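You operate a simulated robot arm through the tools that you are given. There is no shell and no other tool.

You run a simulated robot arm. Do the job below in one go: nothing can be reset, and whatever is moved stays where it is left.

TASK
Oil the red carabiner on the oil mat, then wipe up the smear.
Fine: one drop; leave it on the mat; felt wiper back. Set down upright: felt wiper. What is to be rubbed or washed off counts as gone when no trace of it is left.

It is judged by the outcome, as a careful person would: the job done as asked, and still so three seconds after it is handed in. It fails if anything else is knocked over, pushed out of place, dropped, spilled or broken.

THE ROBOT
A 7-joint arm with a two-finger parallel gripper, fixed in place. Base frame: the origin is on the floor under the middle of its stand, x ahead of it, y to its left, z up; the work surface is at about z = 880. Lengths are in mm, angles in rad, forces in N, time in s.
With the tool pointing down near the work surface it reaches from about 400 to 900 mm from the base axis. Its first joint turns from -2.496 to 2.496 rad. Payload 3 kg.
Tool frame: the origin (TCP) lies between the finger pads and is the grasp point; the fingertips stand 30 mm ahead of it; z points along the fingers, y is the line along which they close. The gripper opens to 94 mm. The fingers are 28 mm wide and 10 mm thick; the gripper's body (50 by 96 mm) begins 55 mm behind the TCP.
Orientation is that of the tool frame in the base frame, as [roll, pitch, yaw] about the fixed x, y, z axes, in that order (R = Rz(yaw) Ry(pitch) Rx(roll)). With the fingers straight down and closing along the base's y, the tool's x points along the base's -x, its y along +y and its z along -z.

THE INTERFACE
- The arm moves only by the tool drive_tool. Its argument "motion" is a list of rows, each a list of 2 entries, a list of its own where there are three numbers: the shift along the base's x, y, z in mm, then the turn, a rotation vector about the base's x, y, z in rad. In form: [[[x, y, z], [wx, wy, wz]], ...]. A call has 1 to 20 rows; each row shifts and turns the commanded pose from where the row before left it. "hand" is the finger opening in mm, from 0 to 94, set as the call begins (left out, the last holds). A row lasts 0.2 s, in which the tool goes at most 50 mm and 0.15 rad; a call with a longer step from one row to the next is refused whole, and so is a gripper value outside its range. Where a pose cannot be reached the arm comes as near as it can. A force on the tool above 40 N (or 10 N above the force at the start of the call, whichever is more), or a blocked arm, ends the call early, and 0.2 s more pass. The fingers move at their own pace (about 72 mm/s each) and stop on an object; they squeeze with about 22 N. The grip force told is the motor's: it shows also when the fingers shut on nothing. Time passes only in rows, and 0.2 s behind the last, so rows that do not move let the fingers close. It gives the time, the measured TCP pose, the force on the tool (base axes), the opening and the grip force at its end, in the units of the frame above (readings bear some noise), with the torque about the TCP (base axes, N m) and any sound that the robot's microphone picked up, and new pictures: "show" is both (left out), scene, wrist or none.
- Cameras (640 x 400 px; columns grow to the right, rows downward): "scene" is fixed at [50.6, -649.4, 1499.3]; the picture's right is [0.58, -0.81, 0.00], its down [-0.31, -0.22, -0.92] and it looks along [0.75, 0.54, -0.38] (base axes); focal length 358 px, centre (320, 200). "wrist" rides on the gripper at [76, 14, -103] in the tool frame; the picture's right is [-0.18, 0.98, 0.00], its down [-0.75, -0.14, -0.64] and it looks along [-0.63, -0.12, 0.77] (tool axes); focal length 243 px, centre (320, 200). There is no depth. A picture from a camera that has moved, and an enlarged one, comes with that camera's place and axes in the base frame and with its lens.
- close_up(camera, box): a new picture of the part [left, top, right, bottom] of that camera's present view, enlarged. The clock stands still meanwhile.
- job_done(): hands the job in; it is judged then, once.

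Places have to be worked out from the pictures, the camera data and where the tool is seen. Open the gripper and draw the arm clear of the work before you hand the job in, unless the task says otherwise.

The tools are called after "Emit:" by a JSON object that holds its "name" and its "arguments". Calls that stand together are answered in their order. drive_tool: Moves the arm, as the interface text tells. Its arguments: {"type":"object","properties":{"motion":{"type":"array"},"hand":{"type":"number"},"show":{"type":"string","enum":["both","scene","wrist","none"]}},"required":["motion"]} The other tools are called the same way: close_up (camera, box) takes an enlarged picture of a part of a camera's view; job_done () hands the job in.

At the start:

```text
clock: 0.0
eef_pos: [649.9, 9.8, 1194.0]
tcp_rot: [-3.142, 0.001, -3.14]
contact_force: [0.2, -0.4, 0.1]
wrist_torque: [0.02, 0.01, 0.04]
grip_width: 94.2
gripper_force: 0.0
```

scene: 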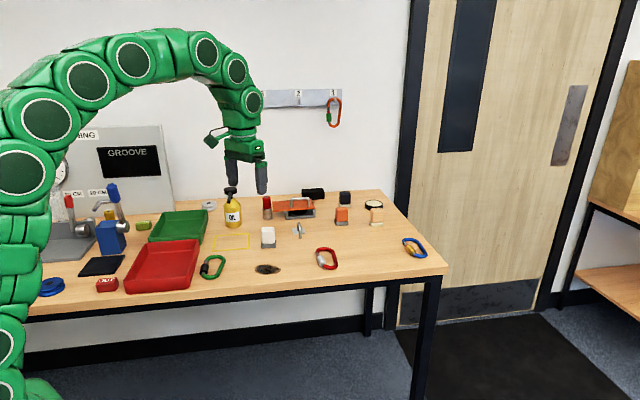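
wrist: 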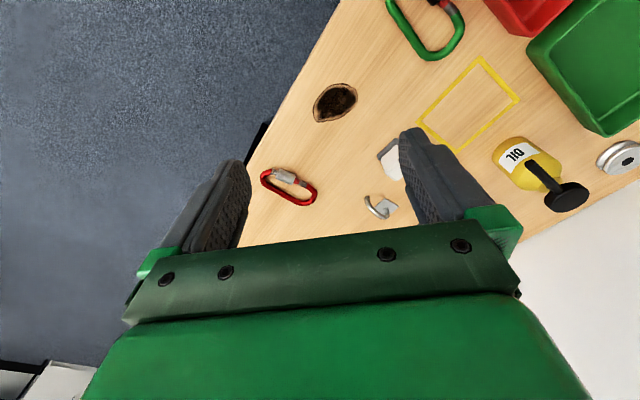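

I'll begin by looking closely at the table to identify the oil bottle, the mat, the carabiner and the felt wiper.

Emit:
{"name": "close_up", "arguments": {"camera": "scene", "box": [180, 170, 320, 290]}}

Emit:
{"name": "close_up", "arguments": {"camera": "scene", "box": [300, 170, 450, 290]}}

Emit:
{"name": "close_up", "arguments": {"camera": "scene", "box": [30, 170, 180, 300]}}

Emit:
{"name": "close_up", "arguments": {"camera": "scene", "box": [240, 70, 360, 150]}}

Emit:
{"name": "close_up", "arguments": {"camera": "wrist", "box": [240, 0, 640, 250]}}

```text
3.33 times, centred on (250, 230) of scene
camera zoom: at [50.6, -649.4, 1499.3], right [0.58, -0.81, 0.0], down [-0.31, -0.22, -0.92], along [0.75, 0.54, -0.38], focal length 1194 px, centre (553, 100)
```

zoom: 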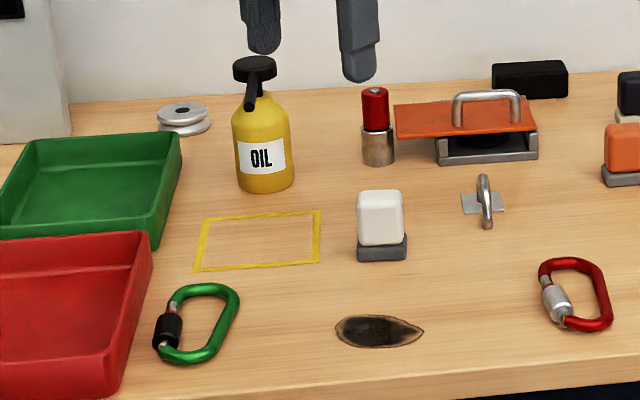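

```text
3.33 times, centred on (375, 230) of scene
camera zoom: at [50.6, -649.4, 1499.3], right [0.58, -0.81, 0.0], down [-0.31, -0.22, -0.92], along [0.75, 0.54, -0.38], focal length 1194 px, centre (137, 100)
```

zoom: 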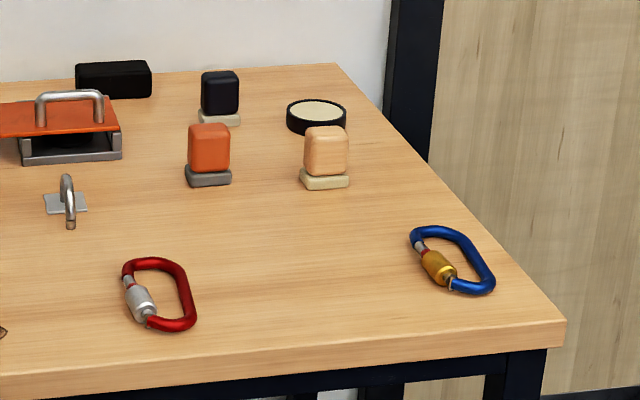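

```text
3.08 times, centred on (105, 235) of scene
camera zoom: at [50.6, -649.4, 1499.3], right [0.58, -0.81, 0.0], down [-0.31, -0.22, -0.92], along [0.75, 0.54, -0.38], focal length 1102 px, centre (982, 92)
```

zoom: 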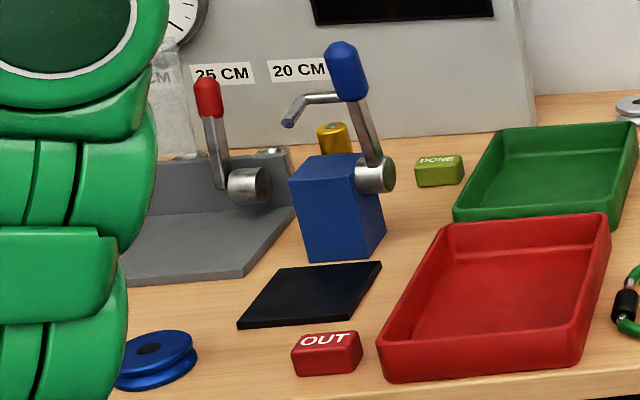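

```text
5.00 times, centred on (300, 110) of scene
camera zoom: at [50.6, -649.4, 1499.3], right [0.58, -0.81, 0.0], down [-0.31, -0.22, -0.92], along [0.75, 0.54, -0.38], focal length 1790 px, centre (420, 650)
```

zoom: 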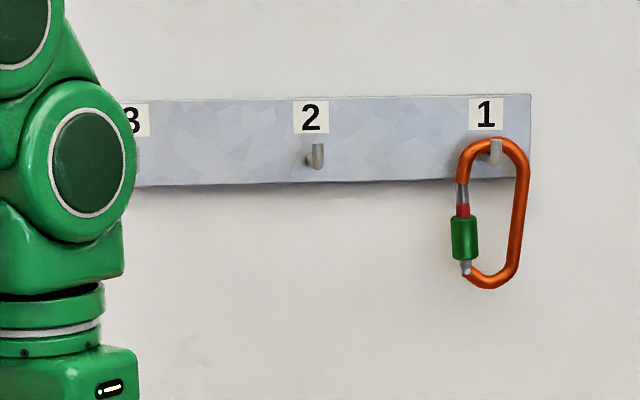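

```text
1.60 times, centred on (440, 125) of wrist
camera zoom: at [573.0, 25.7, 1297.7], right [0.18, 0.98, 0.0], down [0.75, -0.14, 0.64], along [0.63, -0.12, -0.77], focal length 388 px, centre (128, 320)
```

zoom: 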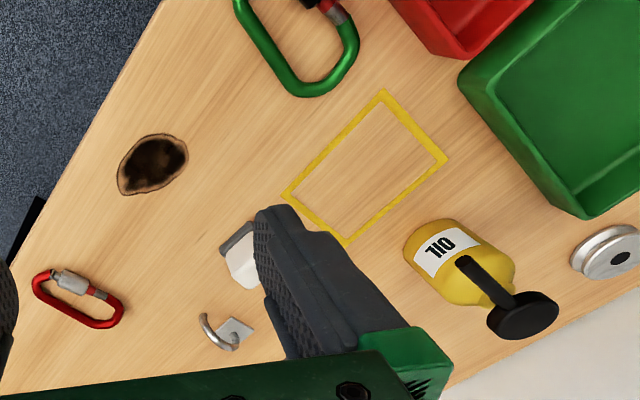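

The scene has several candidates, so I'll take tighter pictures of the black mat, the block wipers, the bottle and the dark patch.

Emit:
{"name": "close_up", "arguments": {"camera": "scene", "box": [50, 110, 190, 200]}}

Emit:
{"name": "close_up", "arguments": {"camera": "scene", "box": [215, 180, 275, 220]}}

Emit:
{"name": "close_up", "arguments": {"camera": "scene", "box": [250, 220, 310, 280]}}

Emit:
{"name": "close_up", "arguments": {"camera": "scene", "box": [325, 185, 395, 230]}}

Emit:
{"name": "close_up", "arguments": {"camera": "scene", "box": [75, 240, 145, 300]}}

Emit:
{"name": "close_up", "arguments": {"camera": "scene", "box": [255, 180, 325, 240]}}

```text
4.44 times, centred on (120, 155) of scene
camera zoom: at [50.6, -649.4, 1499.3], right [0.58, -0.81, 0.0], down [-0.31, -0.22, -0.92], along [0.75, 0.54, -0.38], focal length 1592 px, centre (1209, 400)
```

zoom: 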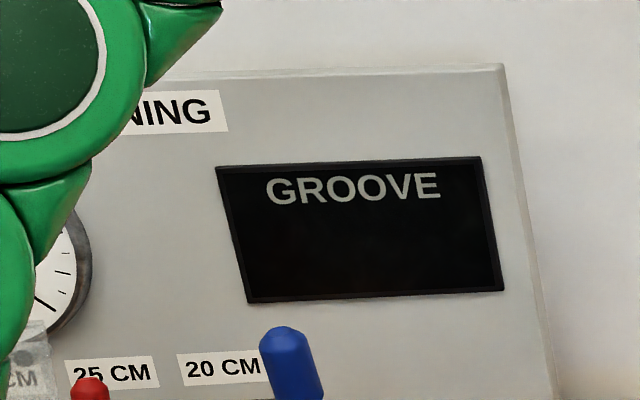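

```text
10.00 times, centred on (245, 200) of scene
camera zoom: at [50.6, -649.4, 1499.3], right [0.58, -0.81, 0.0], down [-0.31, -0.22, -0.92], along [0.75, 0.54, -0.38], focal length 3581 px, centre (1070, 200)
```

zoom: 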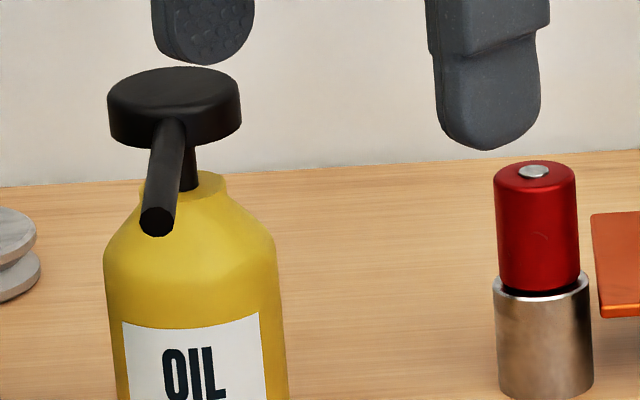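

```text
6.67 times, centred on (280, 250) of scene
camera zoom: at [50.6, -649.4, 1499.3], right [0.58, -0.81, 0.0], down [-0.31, -0.22, -0.92], along [0.75, 0.54, -0.38], focal length 2387 px, centre (587, -133)
```

zoom: 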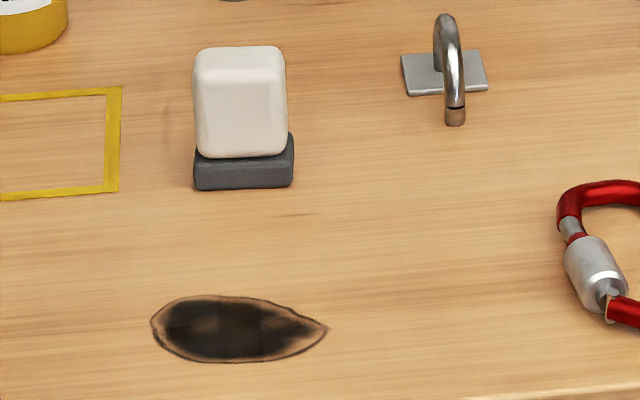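

```text
8.89 times, centred on (360, 208) of scene
camera zoom: at [50.6, -649.4, 1499.3], right [0.58, -0.81, 0.0], down [-0.31, -0.22, -0.92], along [0.75, 0.54, -0.38], focal length 3183 px, centre (-36, 133)
```

zoom: 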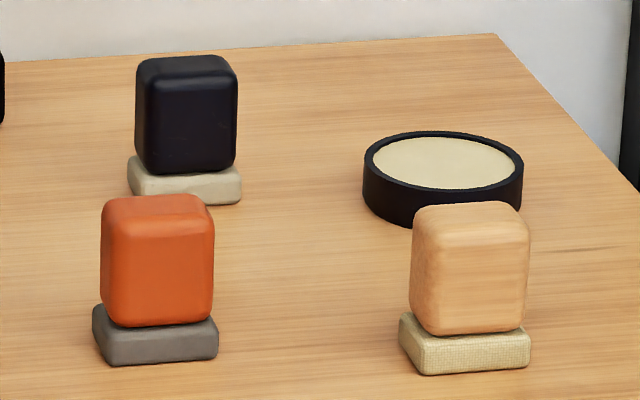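

```text
6.67 times, centred on (110, 270) of scene
camera zoom: at [50.6, -649.4, 1499.3], right [0.58, -0.81, 0.0], down [-0.31, -0.22, -0.92], along [0.75, 0.54, -0.38], focal length 2387 px, centre (1720, -267)
```

zoom: 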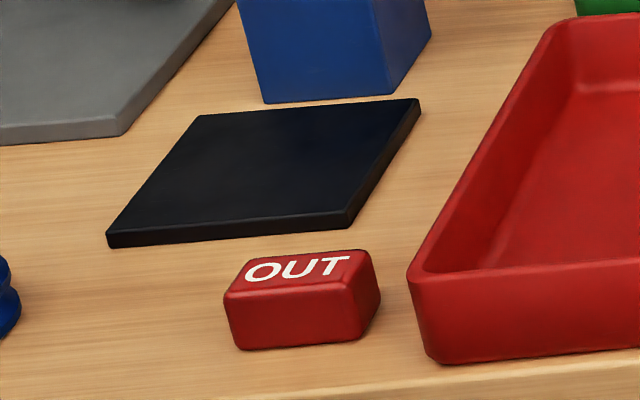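

```text
6.67 times, centred on (290, 210) of scene
camera zoom: at [50.6, -649.4, 1499.3], right [0.58, -0.81, 0.0], down [-0.31, -0.22, -0.92], along [0.75, 0.54, -0.38], focal length 2387 px, centre (520, 133)
```

zoom: 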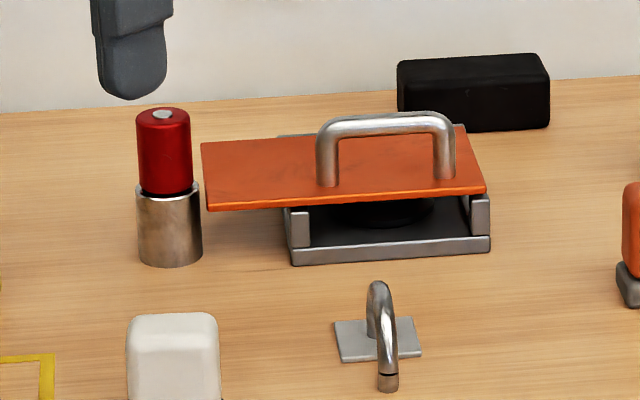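

The white-handled block (dark textured base) is the only wiper within reach, at about (827, 125). The OIL bottle at about (868, 348) has a spout that seems to reach over the yellow-outlined area. I'll move the wrist camera left to check the bottle, the outline and the wiper up close.

Emit:
{"name": "drive_tool", "arguments": {"motion": [[[0, 44, -5], [0, 0, 0]], [[0, 44, -5], [0, 0, 0]], [[0, 44, -5], [0, 0, 0]], [[0, 44, -5], [0, 0, 0]], [[0, 0, 0], [0, 0, 0]]], "show": "both"}}

```text
clock: 1.2
eef_pos: [650.5, 188.5, 1175.5]
tcp_rot: [-3.141, 0.0, 3.138]
contact_force: [1.0, 0.2, -0.9]
wrist_torque: [-0.02, 0.02, 0.02]
grip_width: 94.0
gripper_force: 0.0
camera wrist: at [574.0, 201.8, 1278.7], right [0.18, 0.98, 0.0], down [0.75, -0.14, 0.64], along [0.63, -0.12, -0.77], focal length 243 px, centre (320, 200)
```

scene: 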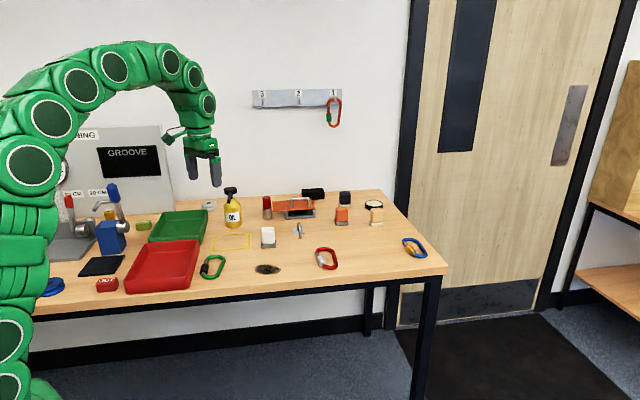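
wrist: 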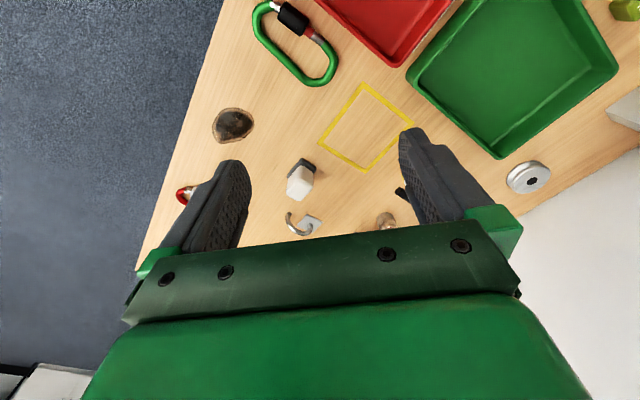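

From here I can see the outlined rectangle and the white wiper. I'll enlarge both, plus the dark patch.

Emit:
{"name": "close_up", "arguments": {"camera": "wrist", "box": [200, 80, 440, 230]}}

Emit:
{"name": "close_up", "arguments": {"camera": "scene", "box": [205, 180, 285, 255]}}

Emit:
{"name": "close_up", "arguments": {"camera": "scene", "box": [225, 70, 365, 140]}}

```text
2.67 times, centred on (320, 155) of wrist
camera zoom: at [574.0, 201.8, 1278.7], right [0.18, 0.98, 0.0], down [0.75, -0.14, 0.64], along [0.63, -0.12, -0.77], focal length 647 px, centre (320, 320)
```

zoom: 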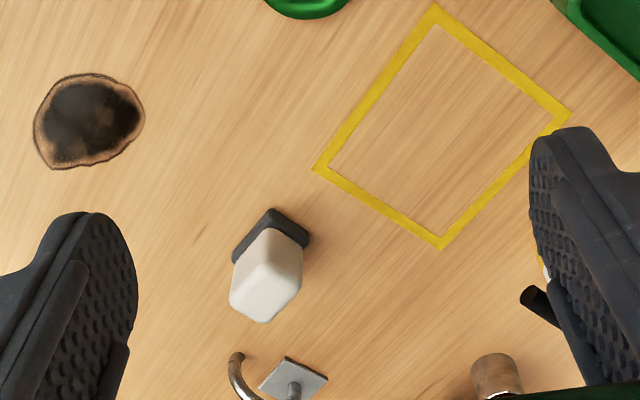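

```text
5.33 times, centred on (245, 218) of scene
camera zoom: at [50.6, -649.4, 1499.3], right [0.58, -0.81, 0.0], down [-0.31, -0.22, -0.92], along [0.75, 0.54, -0.38], focal length 1910 px, centre (720, 107)
```

zoom: 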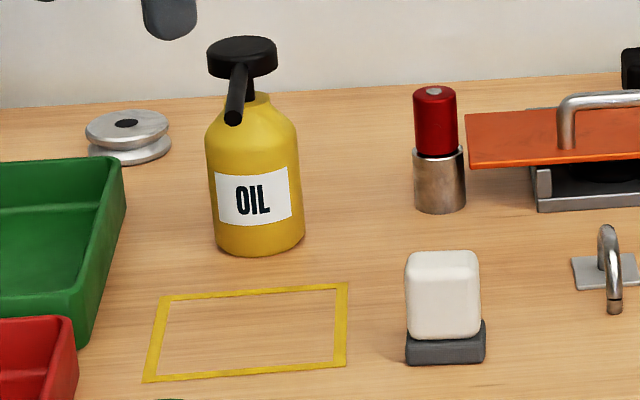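

```text
4.57 times, centred on (295, 105) of scene
camera zoom: at [50.6, -649.4, 1499.3], right [0.58, -0.81, 0.0], down [-0.31, -0.22, -0.92], along [0.75, 0.54, -0.38], focal length 1637 px, centre (434, 634)
```

zoom: 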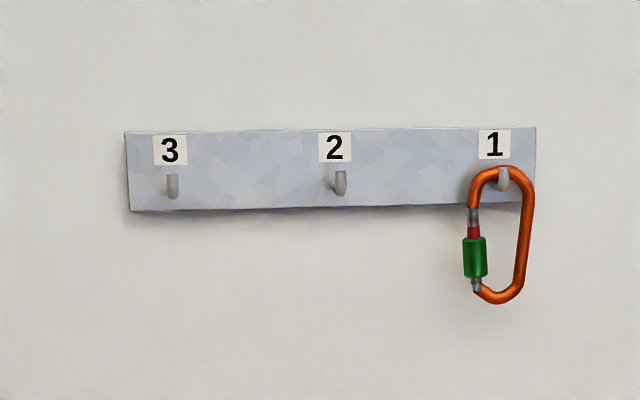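

The three sightings agree that the spout tip is at about (792, 267, 1016), directly above the yellow outline centred near (766, 243). Before deciding which surface is the "oil mat", I'll look at the black slab near (427, 455).

Emit:
{"name": "drive_tool", "arguments": {"motion": [[[-30, 36, 5], [0, 0, 0]], [[-30, 36, 5], [0, 0, 0]], [[-30, 36, 5], [0, 0, 0]], [[-30, 36, 5], [0, 0, 0]], [[-30, 36, 5], [0, 0, 0]], [[-30, 36, 0], [0, 0, 0]], [[-20, 20, 0], [0, 0, 0]], [[0, 0, 0], [0, 0, 0]]], "show": "both"}}

```text
clock: 3.0
eef_pos: [450.0, 425.4, 1199.6]
tcp_rot: [-3.141, 0.0, -3.142]
contact_force: [0.3, -0.4, 0.2]
wrist_torque: [-0.01, -0.01, -0.01]
grip_width: 94.2
gripper_force: 0.1
camera wrist: at [373.3, 439.1, 1303.1], right [0.18, 0.98, 0.0], down [0.75, -0.14, 0.64], along [0.63, -0.12, -0.77], focal length 243 px, centre (320, 200)
```

scene: 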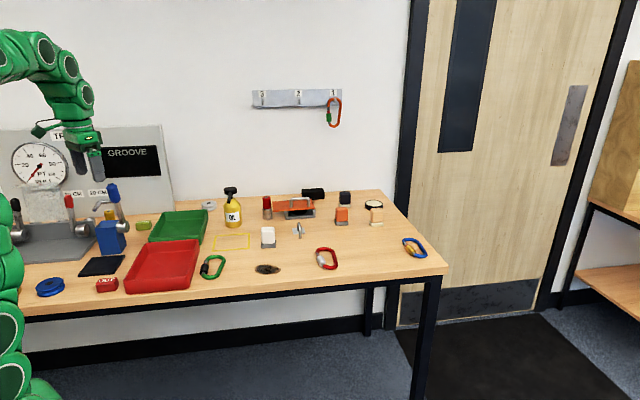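
wrist: 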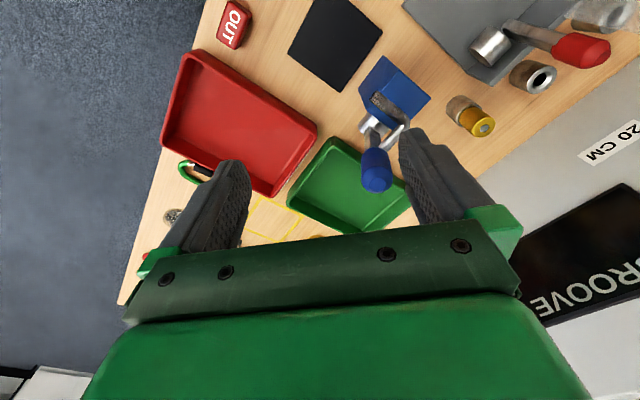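

Emit:
{"name": "close_up", "arguments": {"camera": "wrist", "box": [200, 0, 440, 150]}}

Emit:
{"name": "close_up", "arguments": {"camera": "wrist", "box": [340, 0, 640, 188]}}

Emit:
{"name": "close_up", "arguments": {"camera": "scene", "box": [0, 120, 160, 220]}}

Emit:
{"name": "close_up", "arguments": {"camera": "scene", "box": [0, 190, 160, 300]}}

```text
2.67 times, centred on (320, 75) of wrist
camera zoom: at [373.3, 439.1, 1303.1], right [0.18, 0.98, 0.0], down [0.75, -0.14, 0.64], along [0.63, -0.12, -0.77], focal length 647 px, centre (320, 533)
```

zoom: 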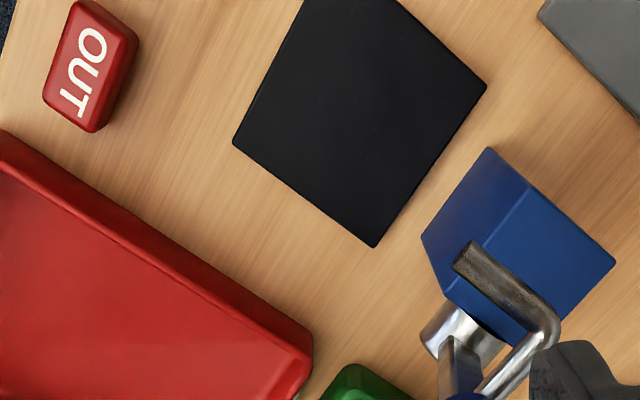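

```text
2.13 times, centred on (490, 94) of wrist
camera zoom: at [373.3, 439.1, 1303.1], right [0.18, 0.98, 0.0], down [0.75, -0.14, 0.64], along [0.63, -0.12, -0.77], focal length 516 px, centre (-42, 426)
```

zoom: 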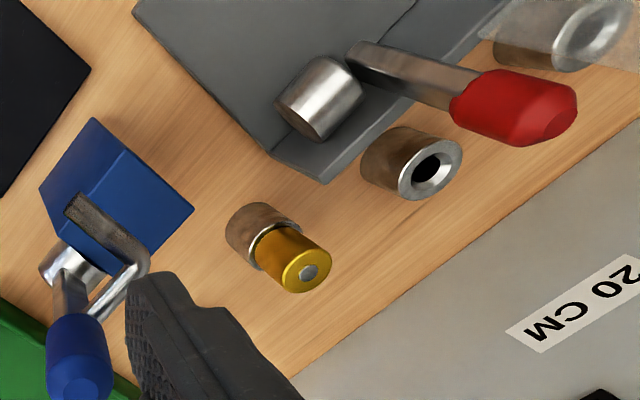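

```text
4.00 times, centred on (80, 170) of scene
camera zoom: at [50.6, -649.4, 1499.3], right [0.58, -0.81, 0.0], down [-0.31, -0.22, -0.92], along [0.75, 0.54, -0.38], focal length 1432 px, centre (1280, 320)
```

zoom: 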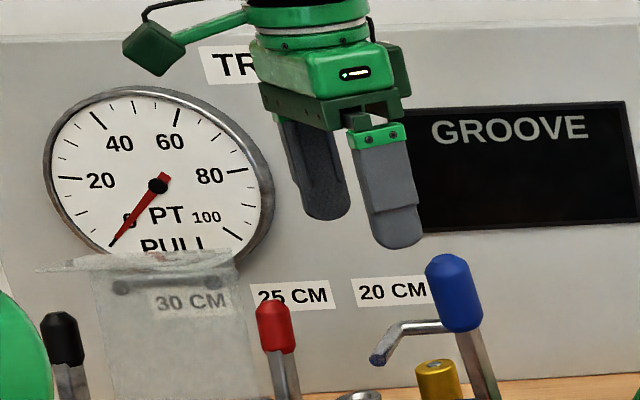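

```text
3.64 times, centred on (80, 245) of scene
camera zoom: at [50.6, -649.4, 1499.3], right [0.58, -0.81, 0.0], down [-0.31, -0.22, -0.92], along [0.75, 0.54, -0.38], focal length 1302 px, centre (1193, 36)
```

zoom: 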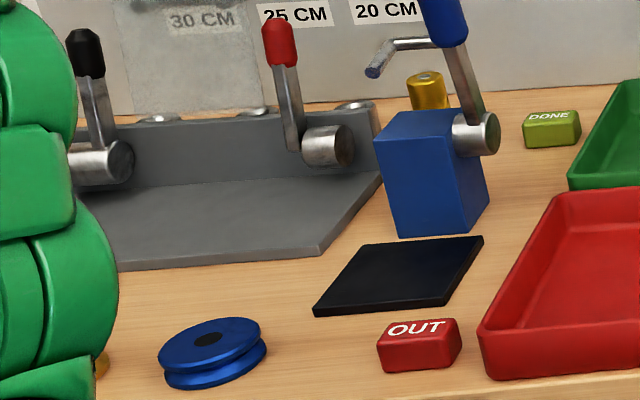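

The black slab sits under the bent rod of the blue lever device, while the OIL bottle's spout sits over the yellow outline. I'll enlarge the slab and the blue device further.

Emit:
{"name": "close_up", "arguments": {"camera": "wrist", "box": [280, 0, 390, 95]}}

Emit:
{"name": "close_up", "arguments": {"camera": "wrist", "box": [350, 50, 440, 200]}}

Emit:
{"name": "close_up", "arguments": {"camera": "scene", "box": [85, 175, 145, 260]}}

Emit:
{"name": "close_up", "arguments": {"camera": "scene", "box": [205, 225, 260, 255]}}

```text
4.21 times, centred on (335, 48) of wrist
camera zoom: at [373.3, 439.1, 1303.1], right [0.18, 0.98, 0.0], down [0.75, -0.14, 0.64], along [0.63, -0.12, -0.77], focal length 1022 px, centre (257, 842)
```

zoom: 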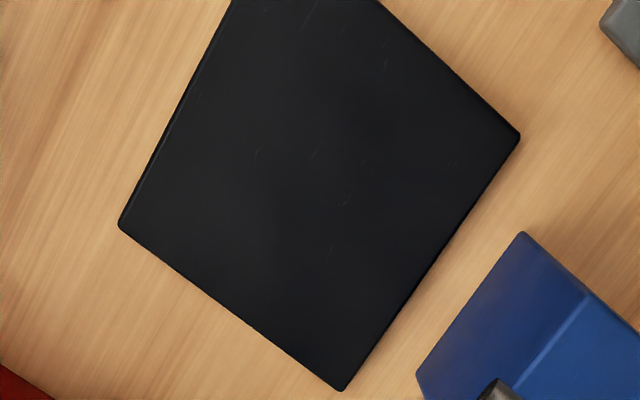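

```text
2.67 times, centred on (395, 125) of wrist
camera zoom: at [373.3, 439.1, 1303.1], right [0.18, 0.98, 0.0], down [0.75, -0.14, 0.64], along [0.63, -0.12, -0.77], focal length 647 px, centre (120, 400)
```

zoom: 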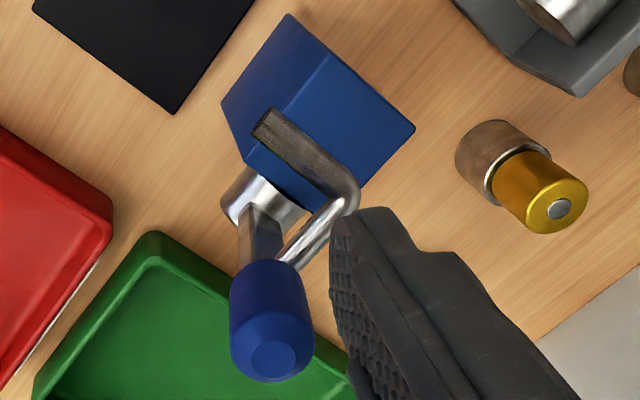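

```text
4.71 times, centred on (115, 218) of scene
camera zoom: at [50.6, -649.4, 1499.3], right [0.58, -0.81, 0.0], down [-0.31, -0.22, -0.92], along [0.75, 0.54, -0.38], focal length 1685 px, centre (1285, 118)
```

zoom: 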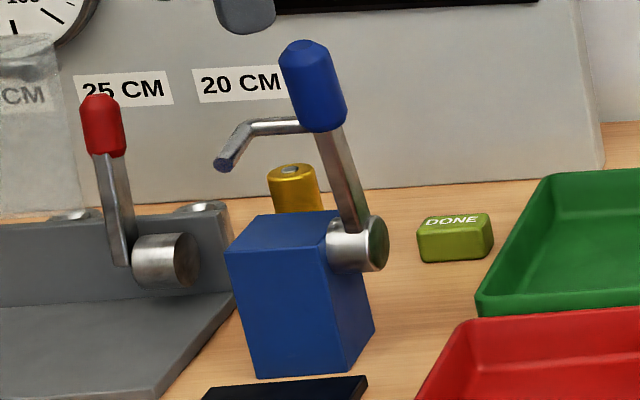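

```text
11.64 times, centred on (232, 240) of scene
camera zoom: at [50.6, -649.4, 1499.3], right [0.58, -0.81, 0.0], down [-0.31, -0.22, -0.92], along [0.75, 0.54, -0.38], focal length 4167 px, centre (1338, -266)
```

zoom: 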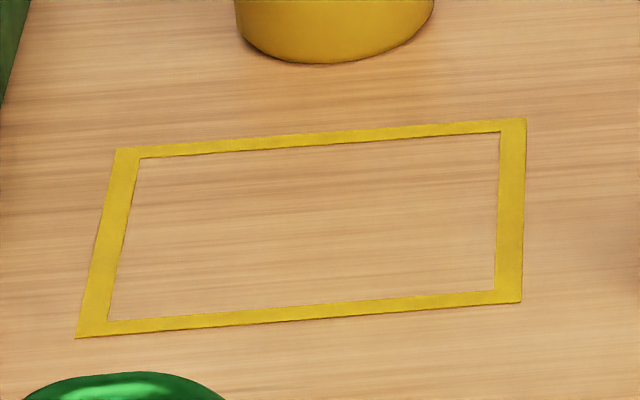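

I can't read anything on either surface, so I'll move in close over the yellow outline to see whether it is a distinct mat, keeping clear of the spout.

Emit:
{"name": "drive_tool", "arguments": {"motion": [[[34, -32, 0], [0, 0, 0]], [[34, -32, 0], [0, 0, 0]], [[34, -32, 0], [0, 0, 0]], [[34, -32, 0], [0, 0, 0]], [[34, -32, 0], [0, 0, 0]], [[34, -32, 0], [0, 0, 0]], [[34, -32, 0], [0, 0, 0]], [[32, -31, -20], [0, 0, 0]], [[0, 0, -45], [0, 0, 0]], [[0, 0, -45], [0, 0, 0]], [[0, 0, -40], [0, 0, 0]], [[0, 0, 0], [0, 0, 0]]], "show": "both"}}

```text
clock: 5.6
eef_pos: [718.5, 167.5, 1049.7]
tcp_rot: [-3.141, 0.002, 3.141]
contact_force: [-0.1, -0.1, 1.0]
wrist_torque: [0.03, 0.01, 0.02]
grip_width: 94.1
gripper_force: 0.1
camera wrist: at [642.5, 182.1, 1152.2], right [0.18, 0.98, 0.0], down [0.75, -0.14, 0.64], along [0.63, -0.12, -0.77], focal length 243 px, centre (320, 200)
```

scene: 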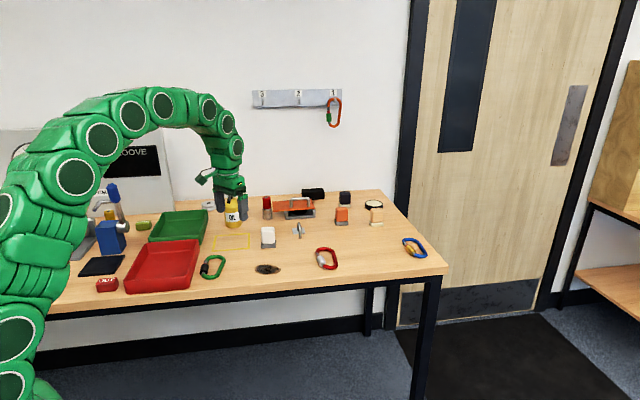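
wrist: 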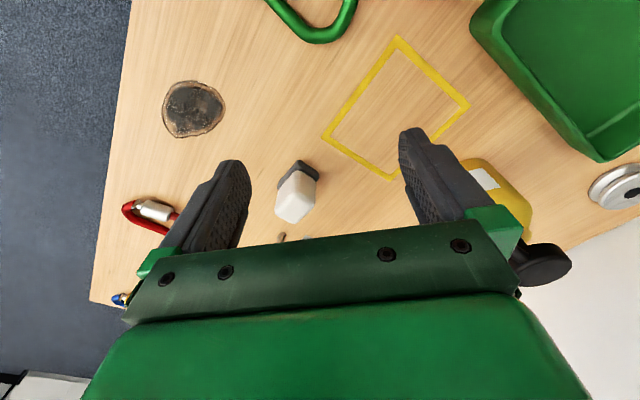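

Emit:
{"name": "close_up", "arguments": {"camera": "wrist", "box": [310, 20, 480, 190]}}

Emit:
{"name": "close_up", "arguments": {"camera": "wrist", "box": [140, 60, 240, 160]}}

Emit:
{"name": "close_up", "arguments": {"camera": "wrist", "box": [240, 140, 360, 240]}}

Emit:
{"name": "close_up", "arguments": {"camera": "wrist", "box": [90, 170, 210, 310]}}

```text
2.35 times, centred on (395, 105) of wrist
camera zoom: at [642.5, 182.1, 1152.2], right [0.18, 0.98, 0.0], down [0.75, -0.14, 0.64], along [0.63, -0.12, -0.77], focal length 571 px, centre (144, 424)
```

zoom: 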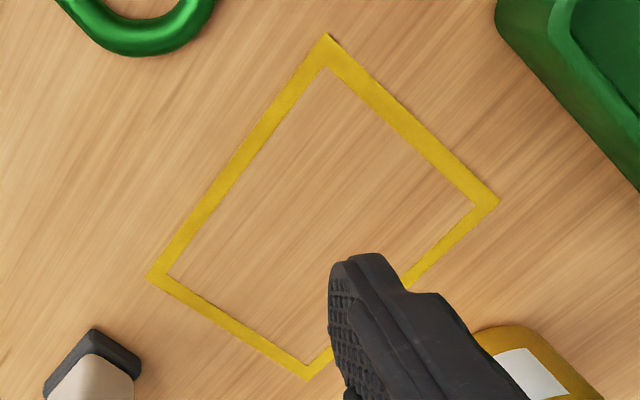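

```text
4.00 times, centred on (190, 110) of wrist
camera zoom: at [642.5, 182.1, 1152.2], right [0.18, 0.98, 0.0], down [0.75, -0.14, 0.64], along [0.63, -0.12, -0.77], focal length 970 px, centre (840, 560)
```

zoom: 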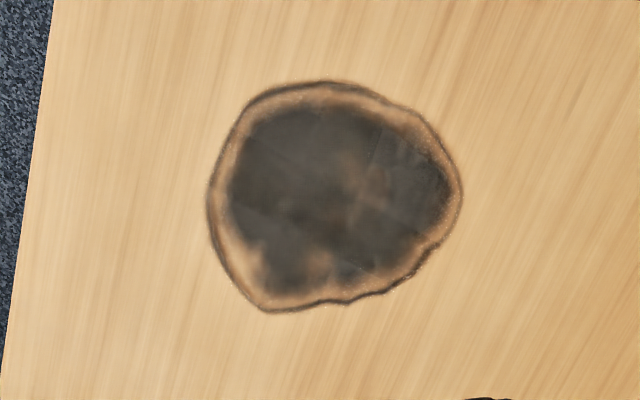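

```text
4.00 times, centred on (300, 190) of wrist
camera zoom: at [642.5, 182.1, 1152.2], right [0.18, 0.98, 0.0], down [0.75, -0.14, 0.64], along [0.63, -0.12, -0.77], focal length 970 px, centre (400, 240)
```

zoom: 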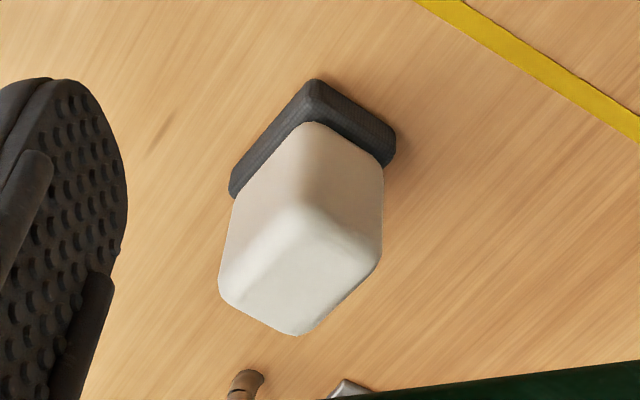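

```text
2.86 times, centred on (150, 240) of wrist
camera zoom: at [642.5, 182.1, 1152.2], right [0.18, 0.98, 0.0], down [0.75, -0.14, 0.64], along [0.63, -0.12, -0.77], focal length 693 px, centre (806, 86)
```

zoom: 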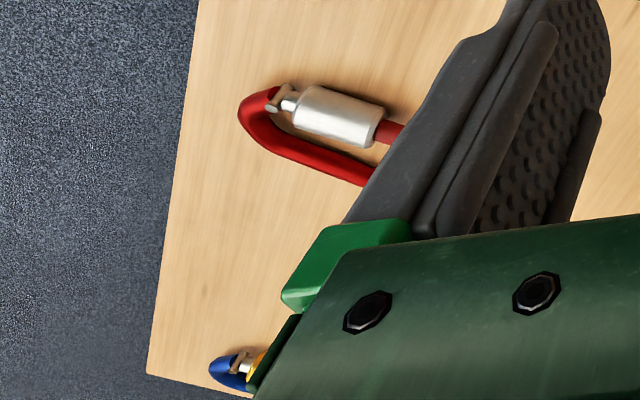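

The wood grain runs on through the yellow outline, which sits exactly in line under the OIL spout, so I take that marked area as the oiling place. The dark blot near (712, 20) looks like the smear. Next I'll go up and over to the red carabiner to measure its position and angle.

Emit:
{"name": "drive_tool", "arguments": {"motion": [[[0, 0, 40], [0, 0, 0]], [[0, -10, 40], [0, 0, 0]], [[10, -48, 0], [0, 0, 0]], [[10, -48, 0], [0, 0, 0]], [[10, -48, 0], [0, 0, 0]], [[10, -48, 0], [0, 0, 0]], [[20, -45, 0], [0, 0, 0]], [[22, -10, -35], [0, 0, 0]], [[0, 0, -35], [0, 0, 0]], [[0, 0, 0], [0, 0, 0]]], "show": "both"}}

```text
clock: 7.8
eef_pos: [801.1, -89.1, 1059.4]
tcp_rot: [-3.142, -0.002, -3.141]
contact_force: [0.6, -0.5, -0.4]
wrist_torque: [-0.01, -0.08, -0.02]
grip_width: 94.2
gripper_force: 0.0
camera wrist: at [725.2, -74.1, 1162.7], right [0.18, 0.98, 0.0], down [0.75, -0.14, 0.64], along [0.63, -0.12, -0.77], focal length 243 px, centre (320, 200)
```

scene: 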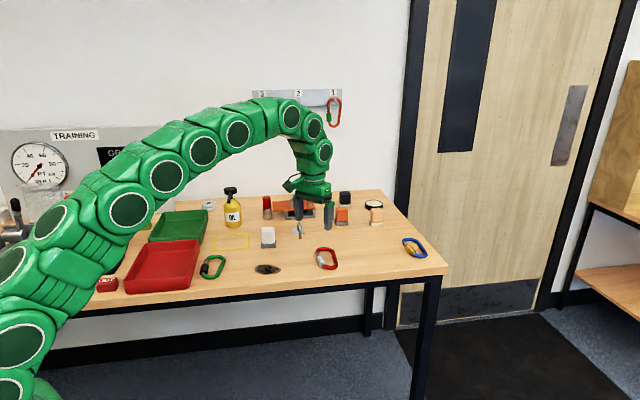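
wrist: 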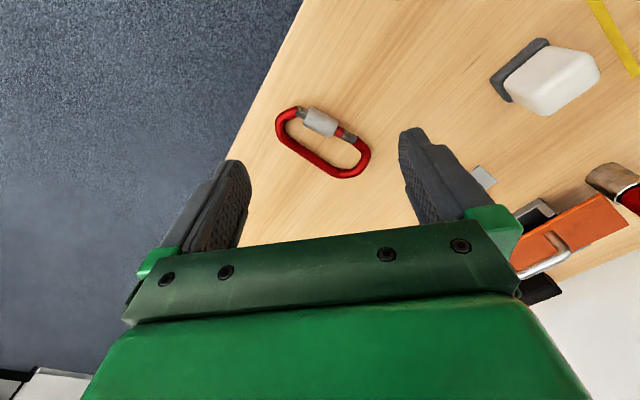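

Emit:
{"name": "close_up", "arguments": {"camera": "wrist", "box": [260, 95, 388, 190]}}

Emit:
{"name": "close_up", "arguments": {"camera": "scene", "box": [305, 235, 350, 280]}}

Emit:
{"name": "close_up", "arguments": {"camera": "scene", "box": [215, 180, 255, 235]}}

Emit:
{"name": "close_up", "arguments": {"camera": "wrist", "box": [470, 0, 640, 130]}}

```text
4.21 times, centred on (324, 142) of wrist
camera zoom: at [725.2, -74.1, 1162.7], right [0.18, 0.98, 0.0], down [0.75, -0.14, 0.64], along [0.63, -0.12, -0.77], focal length 1022 px, centre (303, 442)
```

zoom: 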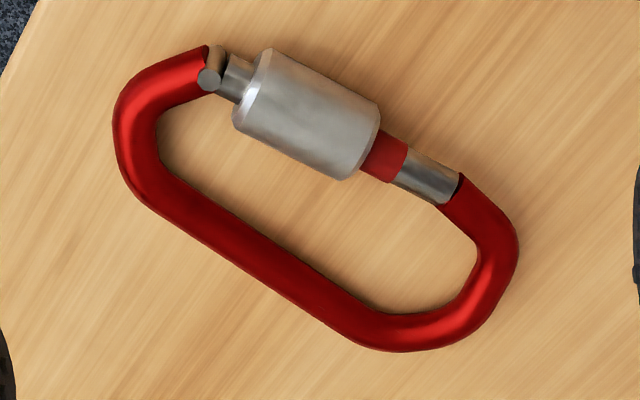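

```text
8.89 times, centred on (328, 258) of scene
camera zoom: at [50.6, -649.4, 1499.3], right [0.58, -0.81, 0.0], down [-0.31, -0.22, -0.92], along [0.75, 0.54, -0.38], focal length 3183 px, centre (253, -311)
```

zoom: 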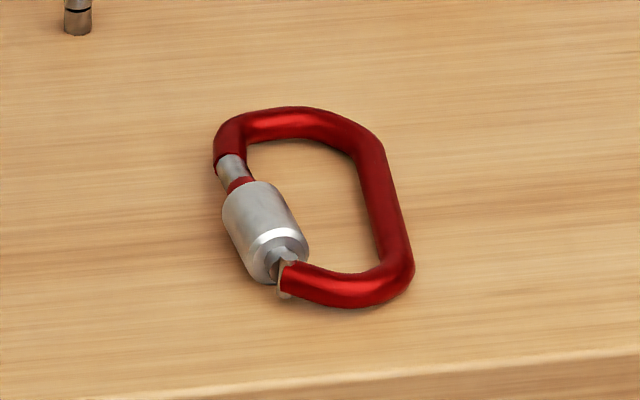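

```text
7.27 times, centred on (235, 208) of scene
camera zoom: at [50.6, -649.4, 1499.3], right [0.58, -0.81, 0.0], down [-0.31, -0.22, -0.92], along [0.75, 0.54, -0.38], focal length 2604 px, centre (938, 146)
```

zoom: 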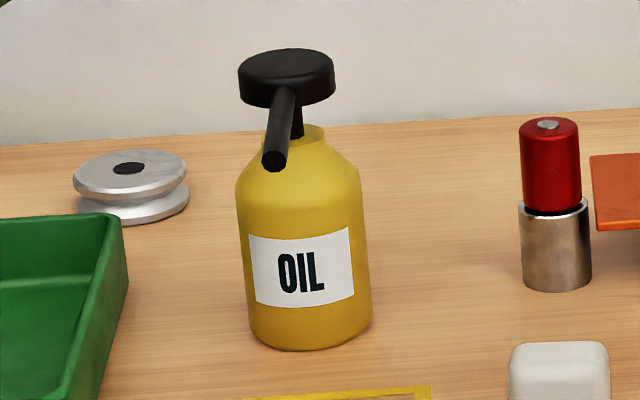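

```text
3.08 times, centred on (555, 65) of wrist
camera zoom: at [725.2, -74.1, 1162.7], right [0.18, 0.98, 0.0], down [0.75, -0.14, 0.64], along [0.63, -0.12, -0.77], focal length 746 px, centre (-403, 615)
```

zoom: 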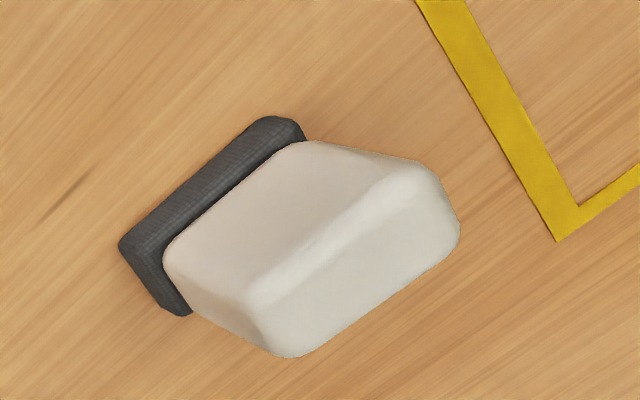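

The carabiner lies with its long axis at 45° (away from the table's front edge), with the sleeve on the left and the straight red spine centred near (874, -121). I plan to grip the spine with one finger inside the ring, using a slight lean so I can later set it under the spout. First I'll turn and lean the tool above it.

Emit:
{"name": "drive_tool", "arguments": {"motion": [[[6, -12, 0], [0, 0, 0.131]], [[6, -12, 0], [0, 0, 0.131]], [[6, -12, 0], [0, 0, 0.131]], [[6, -12, 0], [0, 0, 0.131]], [[6, -12, 0], [0, 0, 0.131]], [[4, -10, 0], [0, 0, 0.13]], [[0, 0, -12], [0.077, -0.077, 0]], [[0, 0, -12], [0.077, -0.077, 0]], [[0, 0, -12], [0.077, -0.077, 0]], [[0, 0, -12], [0.077, -0.077, 0]], [[0, 0, 0], [0, 0, 0]]], "hand": 26, "show": "both"}}

```text
clock: 10.2
eef_pos: [835.0, -157.4, 1010.2]
tcp_rot: [-3.14, 0.437, -2.355]
contact_force: [0.1, 0.4, -0.6]
wrist_torque: [0.0, -0.02, 0.01]
grip_width: 26.2
gripper_force: 0.1
camera wrist: at [745.5, -227.7, 1072.2], right [-0.58, 0.81, 0.08], down [0.39, 0.19, 0.9], along [0.72, 0.55, -0.43], focal length 243 px, centre (320, 200)
```

scene: 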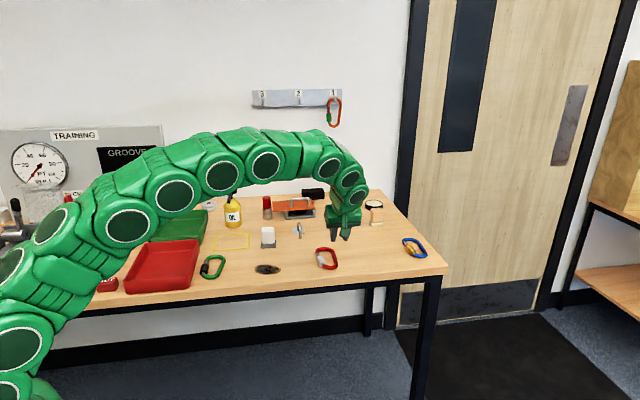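
wrist: 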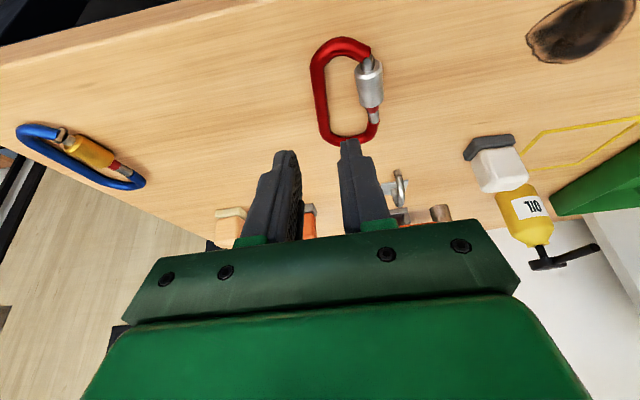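

Emit:
{"name": "close_up", "arguments": {"camera": "wrist", "box": [480, 120, 640, 290]}}

Emit:
{"name": "close_up", "arguments": {"camera": "wrist", "box": [250, 20, 420, 260]}}

Emit:
{"name": "close_up", "arguments": {"camera": "wrist", "box": [290, 25, 400, 155]}}

```text
2.35 times, centred on (560, 205) of wrist
camera zoom: at [745.5, -227.7, 1072.2], right [-0.58, 0.81, 0.08], down [0.39, 0.19, 0.9], along [0.72, 0.55, -0.43], focal length 571 px, centre (-245, 188)
```

zoom: 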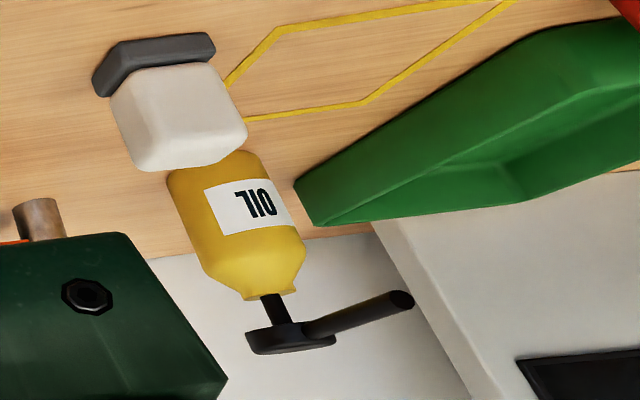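

```text
1.67 times, centred on (335, 140) of wrist
camera zoom: at [745.5, -227.7, 1072.2], right [-0.58, 0.81, 0.08], down [0.39, 0.19, 0.9], along [0.72, 0.55, -0.43], focal length 404 px, centre (295, 300)
```

zoom: 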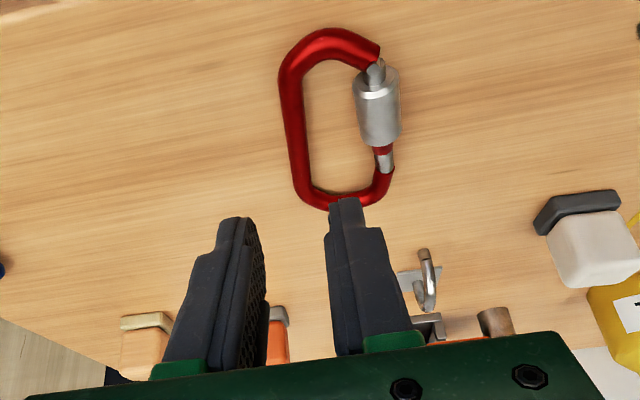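

```text
3.08 times, centred on (345, 90) of wrist
camera zoom: at [745.5, -227.7, 1072.2], right [-0.58, 0.81, 0.08], down [0.39, 0.19, 0.9], along [0.72, 0.55, -0.43], focal length 746 px, centre (243, 538)
```

zoom: 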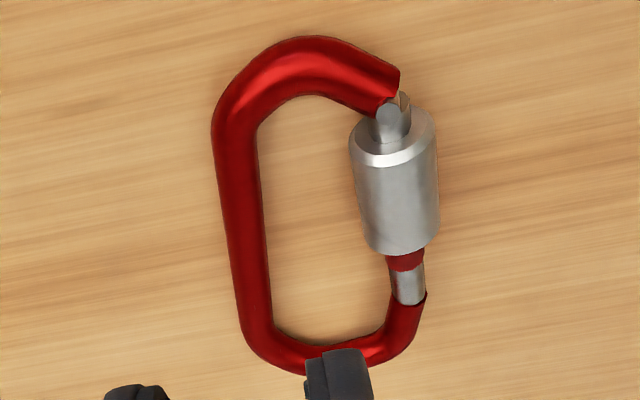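

The spine lies at 45°, and my gripper is centred on it to within about 1 mm. I'll come down along the tool axis to just above the spine and check.

Emit:
{"name": "drive_tool", "arguments": {"motion": [[[6.4, 6.2, -21.4], [0, 0, 0]], [[6.4, 6.2, -21.4], [0, 0, 0]], [[6.4, 6.2, -21.4], [0, 0, 0]], [[6.4, 6.2, -20], [0, 0, 0]], [[0, 0, 0], [0, 0, 0]]], "show": "wrist"}}

Emit:
{"name": "close_up", "arguments": {"camera": "wrist", "box": [230, 30, 420, 230]}}

Emit:
{"name": "close_up", "arguments": {"camera": "scene", "box": [300, 215, 365, 280]}}

```text
clock: 11.4
eef_pos: [861.0, -134.1, 926.4]
tcp_rot: [3.14, 0.435, -2.357]
contact_force: [0.1, 0.4, -0.4]
wrist_torque: [0.01, -0.02, 0.02]
grip_width: 26.0
gripper_force: 0.0
camera wrist: at [771.5, -203.2, 988.7], right [-0.58, 0.81, 0.08], down [0.39, 0.19, 0.9], along [0.72, 0.55, -0.43], focal length 243 px, centre (320, 200)
```

wrist: 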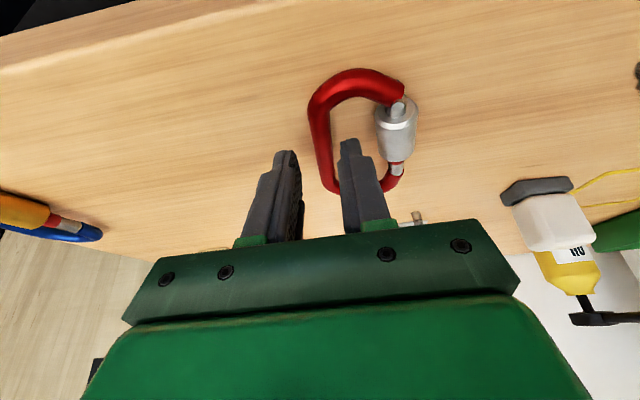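

```text
2.00 times, centred on (325, 130) of wrist
camera zoom: at [771.5, -203.2, 988.7], right [-0.58, 0.81, 0.08], down [0.39, 0.19, 0.9], along [0.72, 0.55, -0.43], focal length 485 px, centre (310, 340)
```

zoom: 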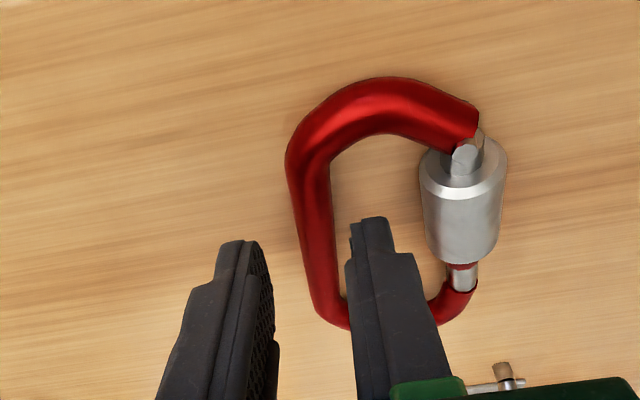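

```text
6.15 times, centred on (332, 248) of scene
camera zoom: at [50.6, -649.4, 1499.3], right [0.58, -0.81, 0.0], down [-0.31, -0.22, -0.92], along [0.75, 0.54, -0.38], focal length 2204 px, centre (243, -92)
```

zoom: 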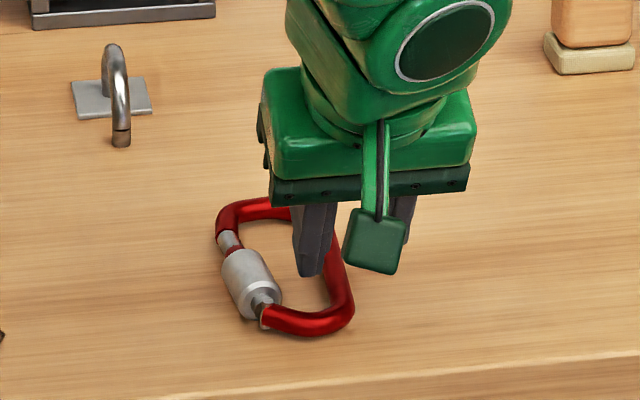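

The fingers straddle the spine, one inside the ring and one outside. I'll go down the last 15 mm and close.

Emit:
{"name": "drive_tool", "arguments": {"motion": [[[2.2, 2.2, -7.5], [0, 0, 0]], [[2.2, 2.2, -7], [0, 0, 0]], [[0, 0, 0], [0, 0, 0]]], "show": "none"}}

Emit:
{"name": "drive_tool", "arguments": {"motion": [[[0, 0, 0], [0, 0, 0]], [[0, 0, 0], [0, 0, 0]], [[0, 0, 0], [0, 0, 0]]], "hand": 0, "show": "both"}}

```text
clock: 12.2
eef_pos: [865.0, -129.7, 913.3]
tcp_rot: [3.14, 0.438, -2.356]
contact_force: [-14.1, -4.2, 16.6]
wrist_torque: [-0.11, 0.48, 0.15]
grip_width: 25.8
gripper_force: 0.1
```

```text
clock: 13.0
eef_pos: [865.8, -129.2, 913.9]
tcp_rot: [-3.141, 0.437, -2.357]
contact_force: [2.7, 3.8, 17.6]
wrist_torque: [0.16, -0.08, -0.01]
grip_width: 11.6
gripper_force: 22.3
camera wrist: at [775.9, -197.9, 974.9], right [-0.58, 0.81, 0.08], down [0.39, 0.19, 0.9], along [0.72, 0.55, -0.43], focal length 243 px, centre (320, 200)
```

scene: 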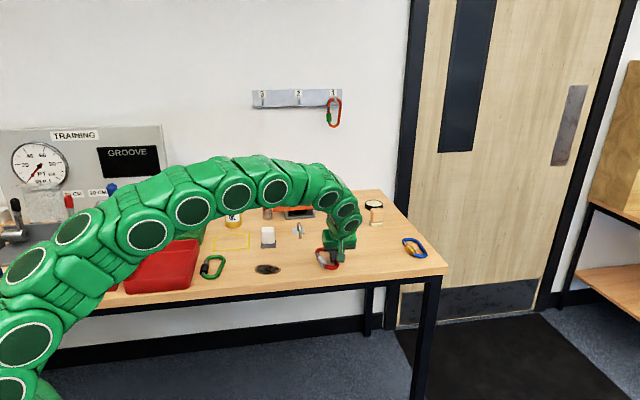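
wrist: 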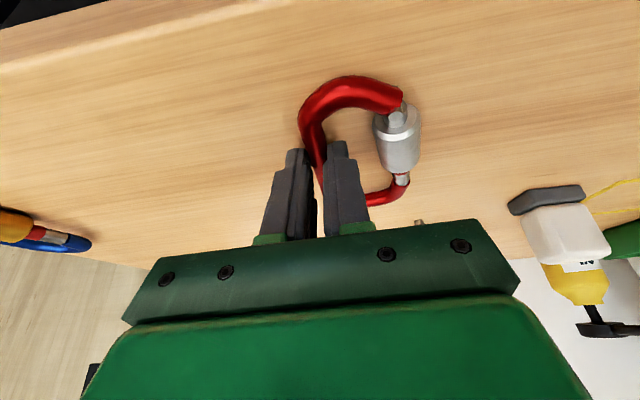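

The grip closed at 11.6 mm with 22 N, so the spine is held. I'll lift straight up and check.

Emit:
{"name": "drive_tool", "arguments": {"motion": [[[0, 0, 15], [0, 0, 0]], [[0, 0, 25], [0, 0, 0]], [[0, 0, 30], [0, 0, 0]], [[0, 0, 30], [0, 0, 0]], [[0, 0, 30], [0, 0, 0]], [[0, 0, 0], [0, 0, 0]]], "show": "both"}}

Emit:
{"name": "close_up", "arguments": {"camera": "wrist", "box": [230, 30, 440, 240]}}

Emit:
{"name": "close_up", "arguments": {"camera": "scene", "box": [290, 180, 390, 280]}}

```text
clock: 14.4
eef_pos: [864.1, -129.2, 1041.3]
tcp_rot: [3.14, 0.434, -2.36]
contact_force: [-0.3, 0.6, 0.0]
wrist_torque: [-0.02, 0.02, -0.04]
grip_width: 11.5
gripper_force: 21.9
camera wrist: at [775.2, -198.9, 1103.9], right [-0.58, 0.81, 0.08], down [0.39, 0.19, 0.9], along [0.72, 0.55, -0.43], focal length 243 px, centre (320, 200)
```

scene: 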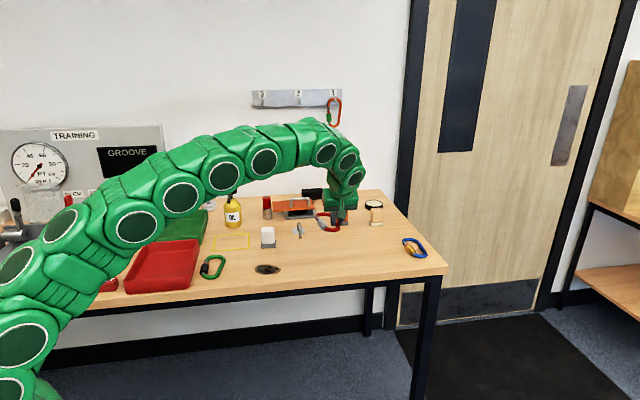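
wrist: 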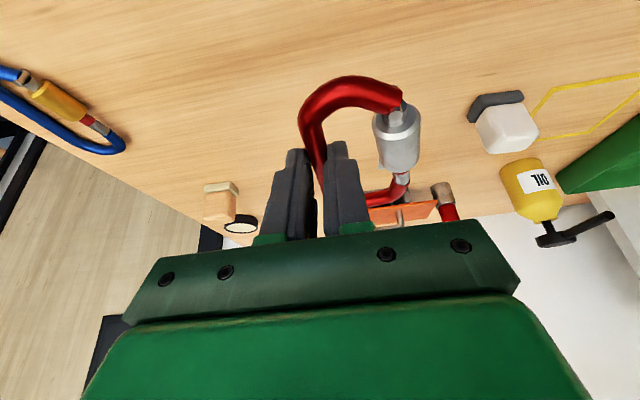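

```text
1.90 times, centred on (335, 135) of wrist
camera zoom: at [775.2, -198.9, 1103.9], right [-0.58, 0.81, 0.08], down [0.39, 0.19, 0.9], along [0.72, 0.55, -0.43], focal length 462 px, centre (291, 324)
```

zoom: 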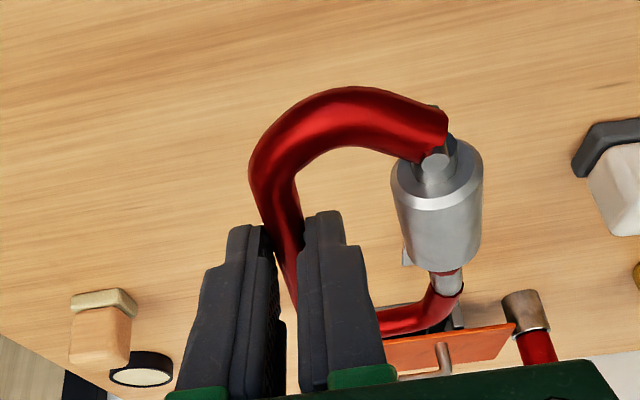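

```text
4.00 times, centred on (340, 230) of scene
camera zoom: at [50.6, -649.4, 1499.3], right [0.58, -0.81, 0.0], down [-0.31, -0.22, -0.92], along [0.75, 0.54, -0.38], focal length 1432 px, centre (240, 80)
```

zoom: 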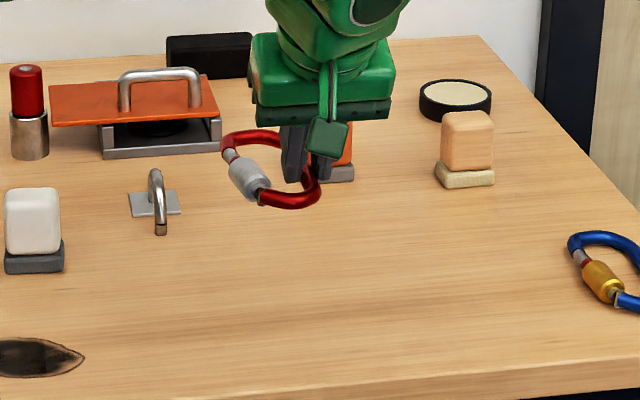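

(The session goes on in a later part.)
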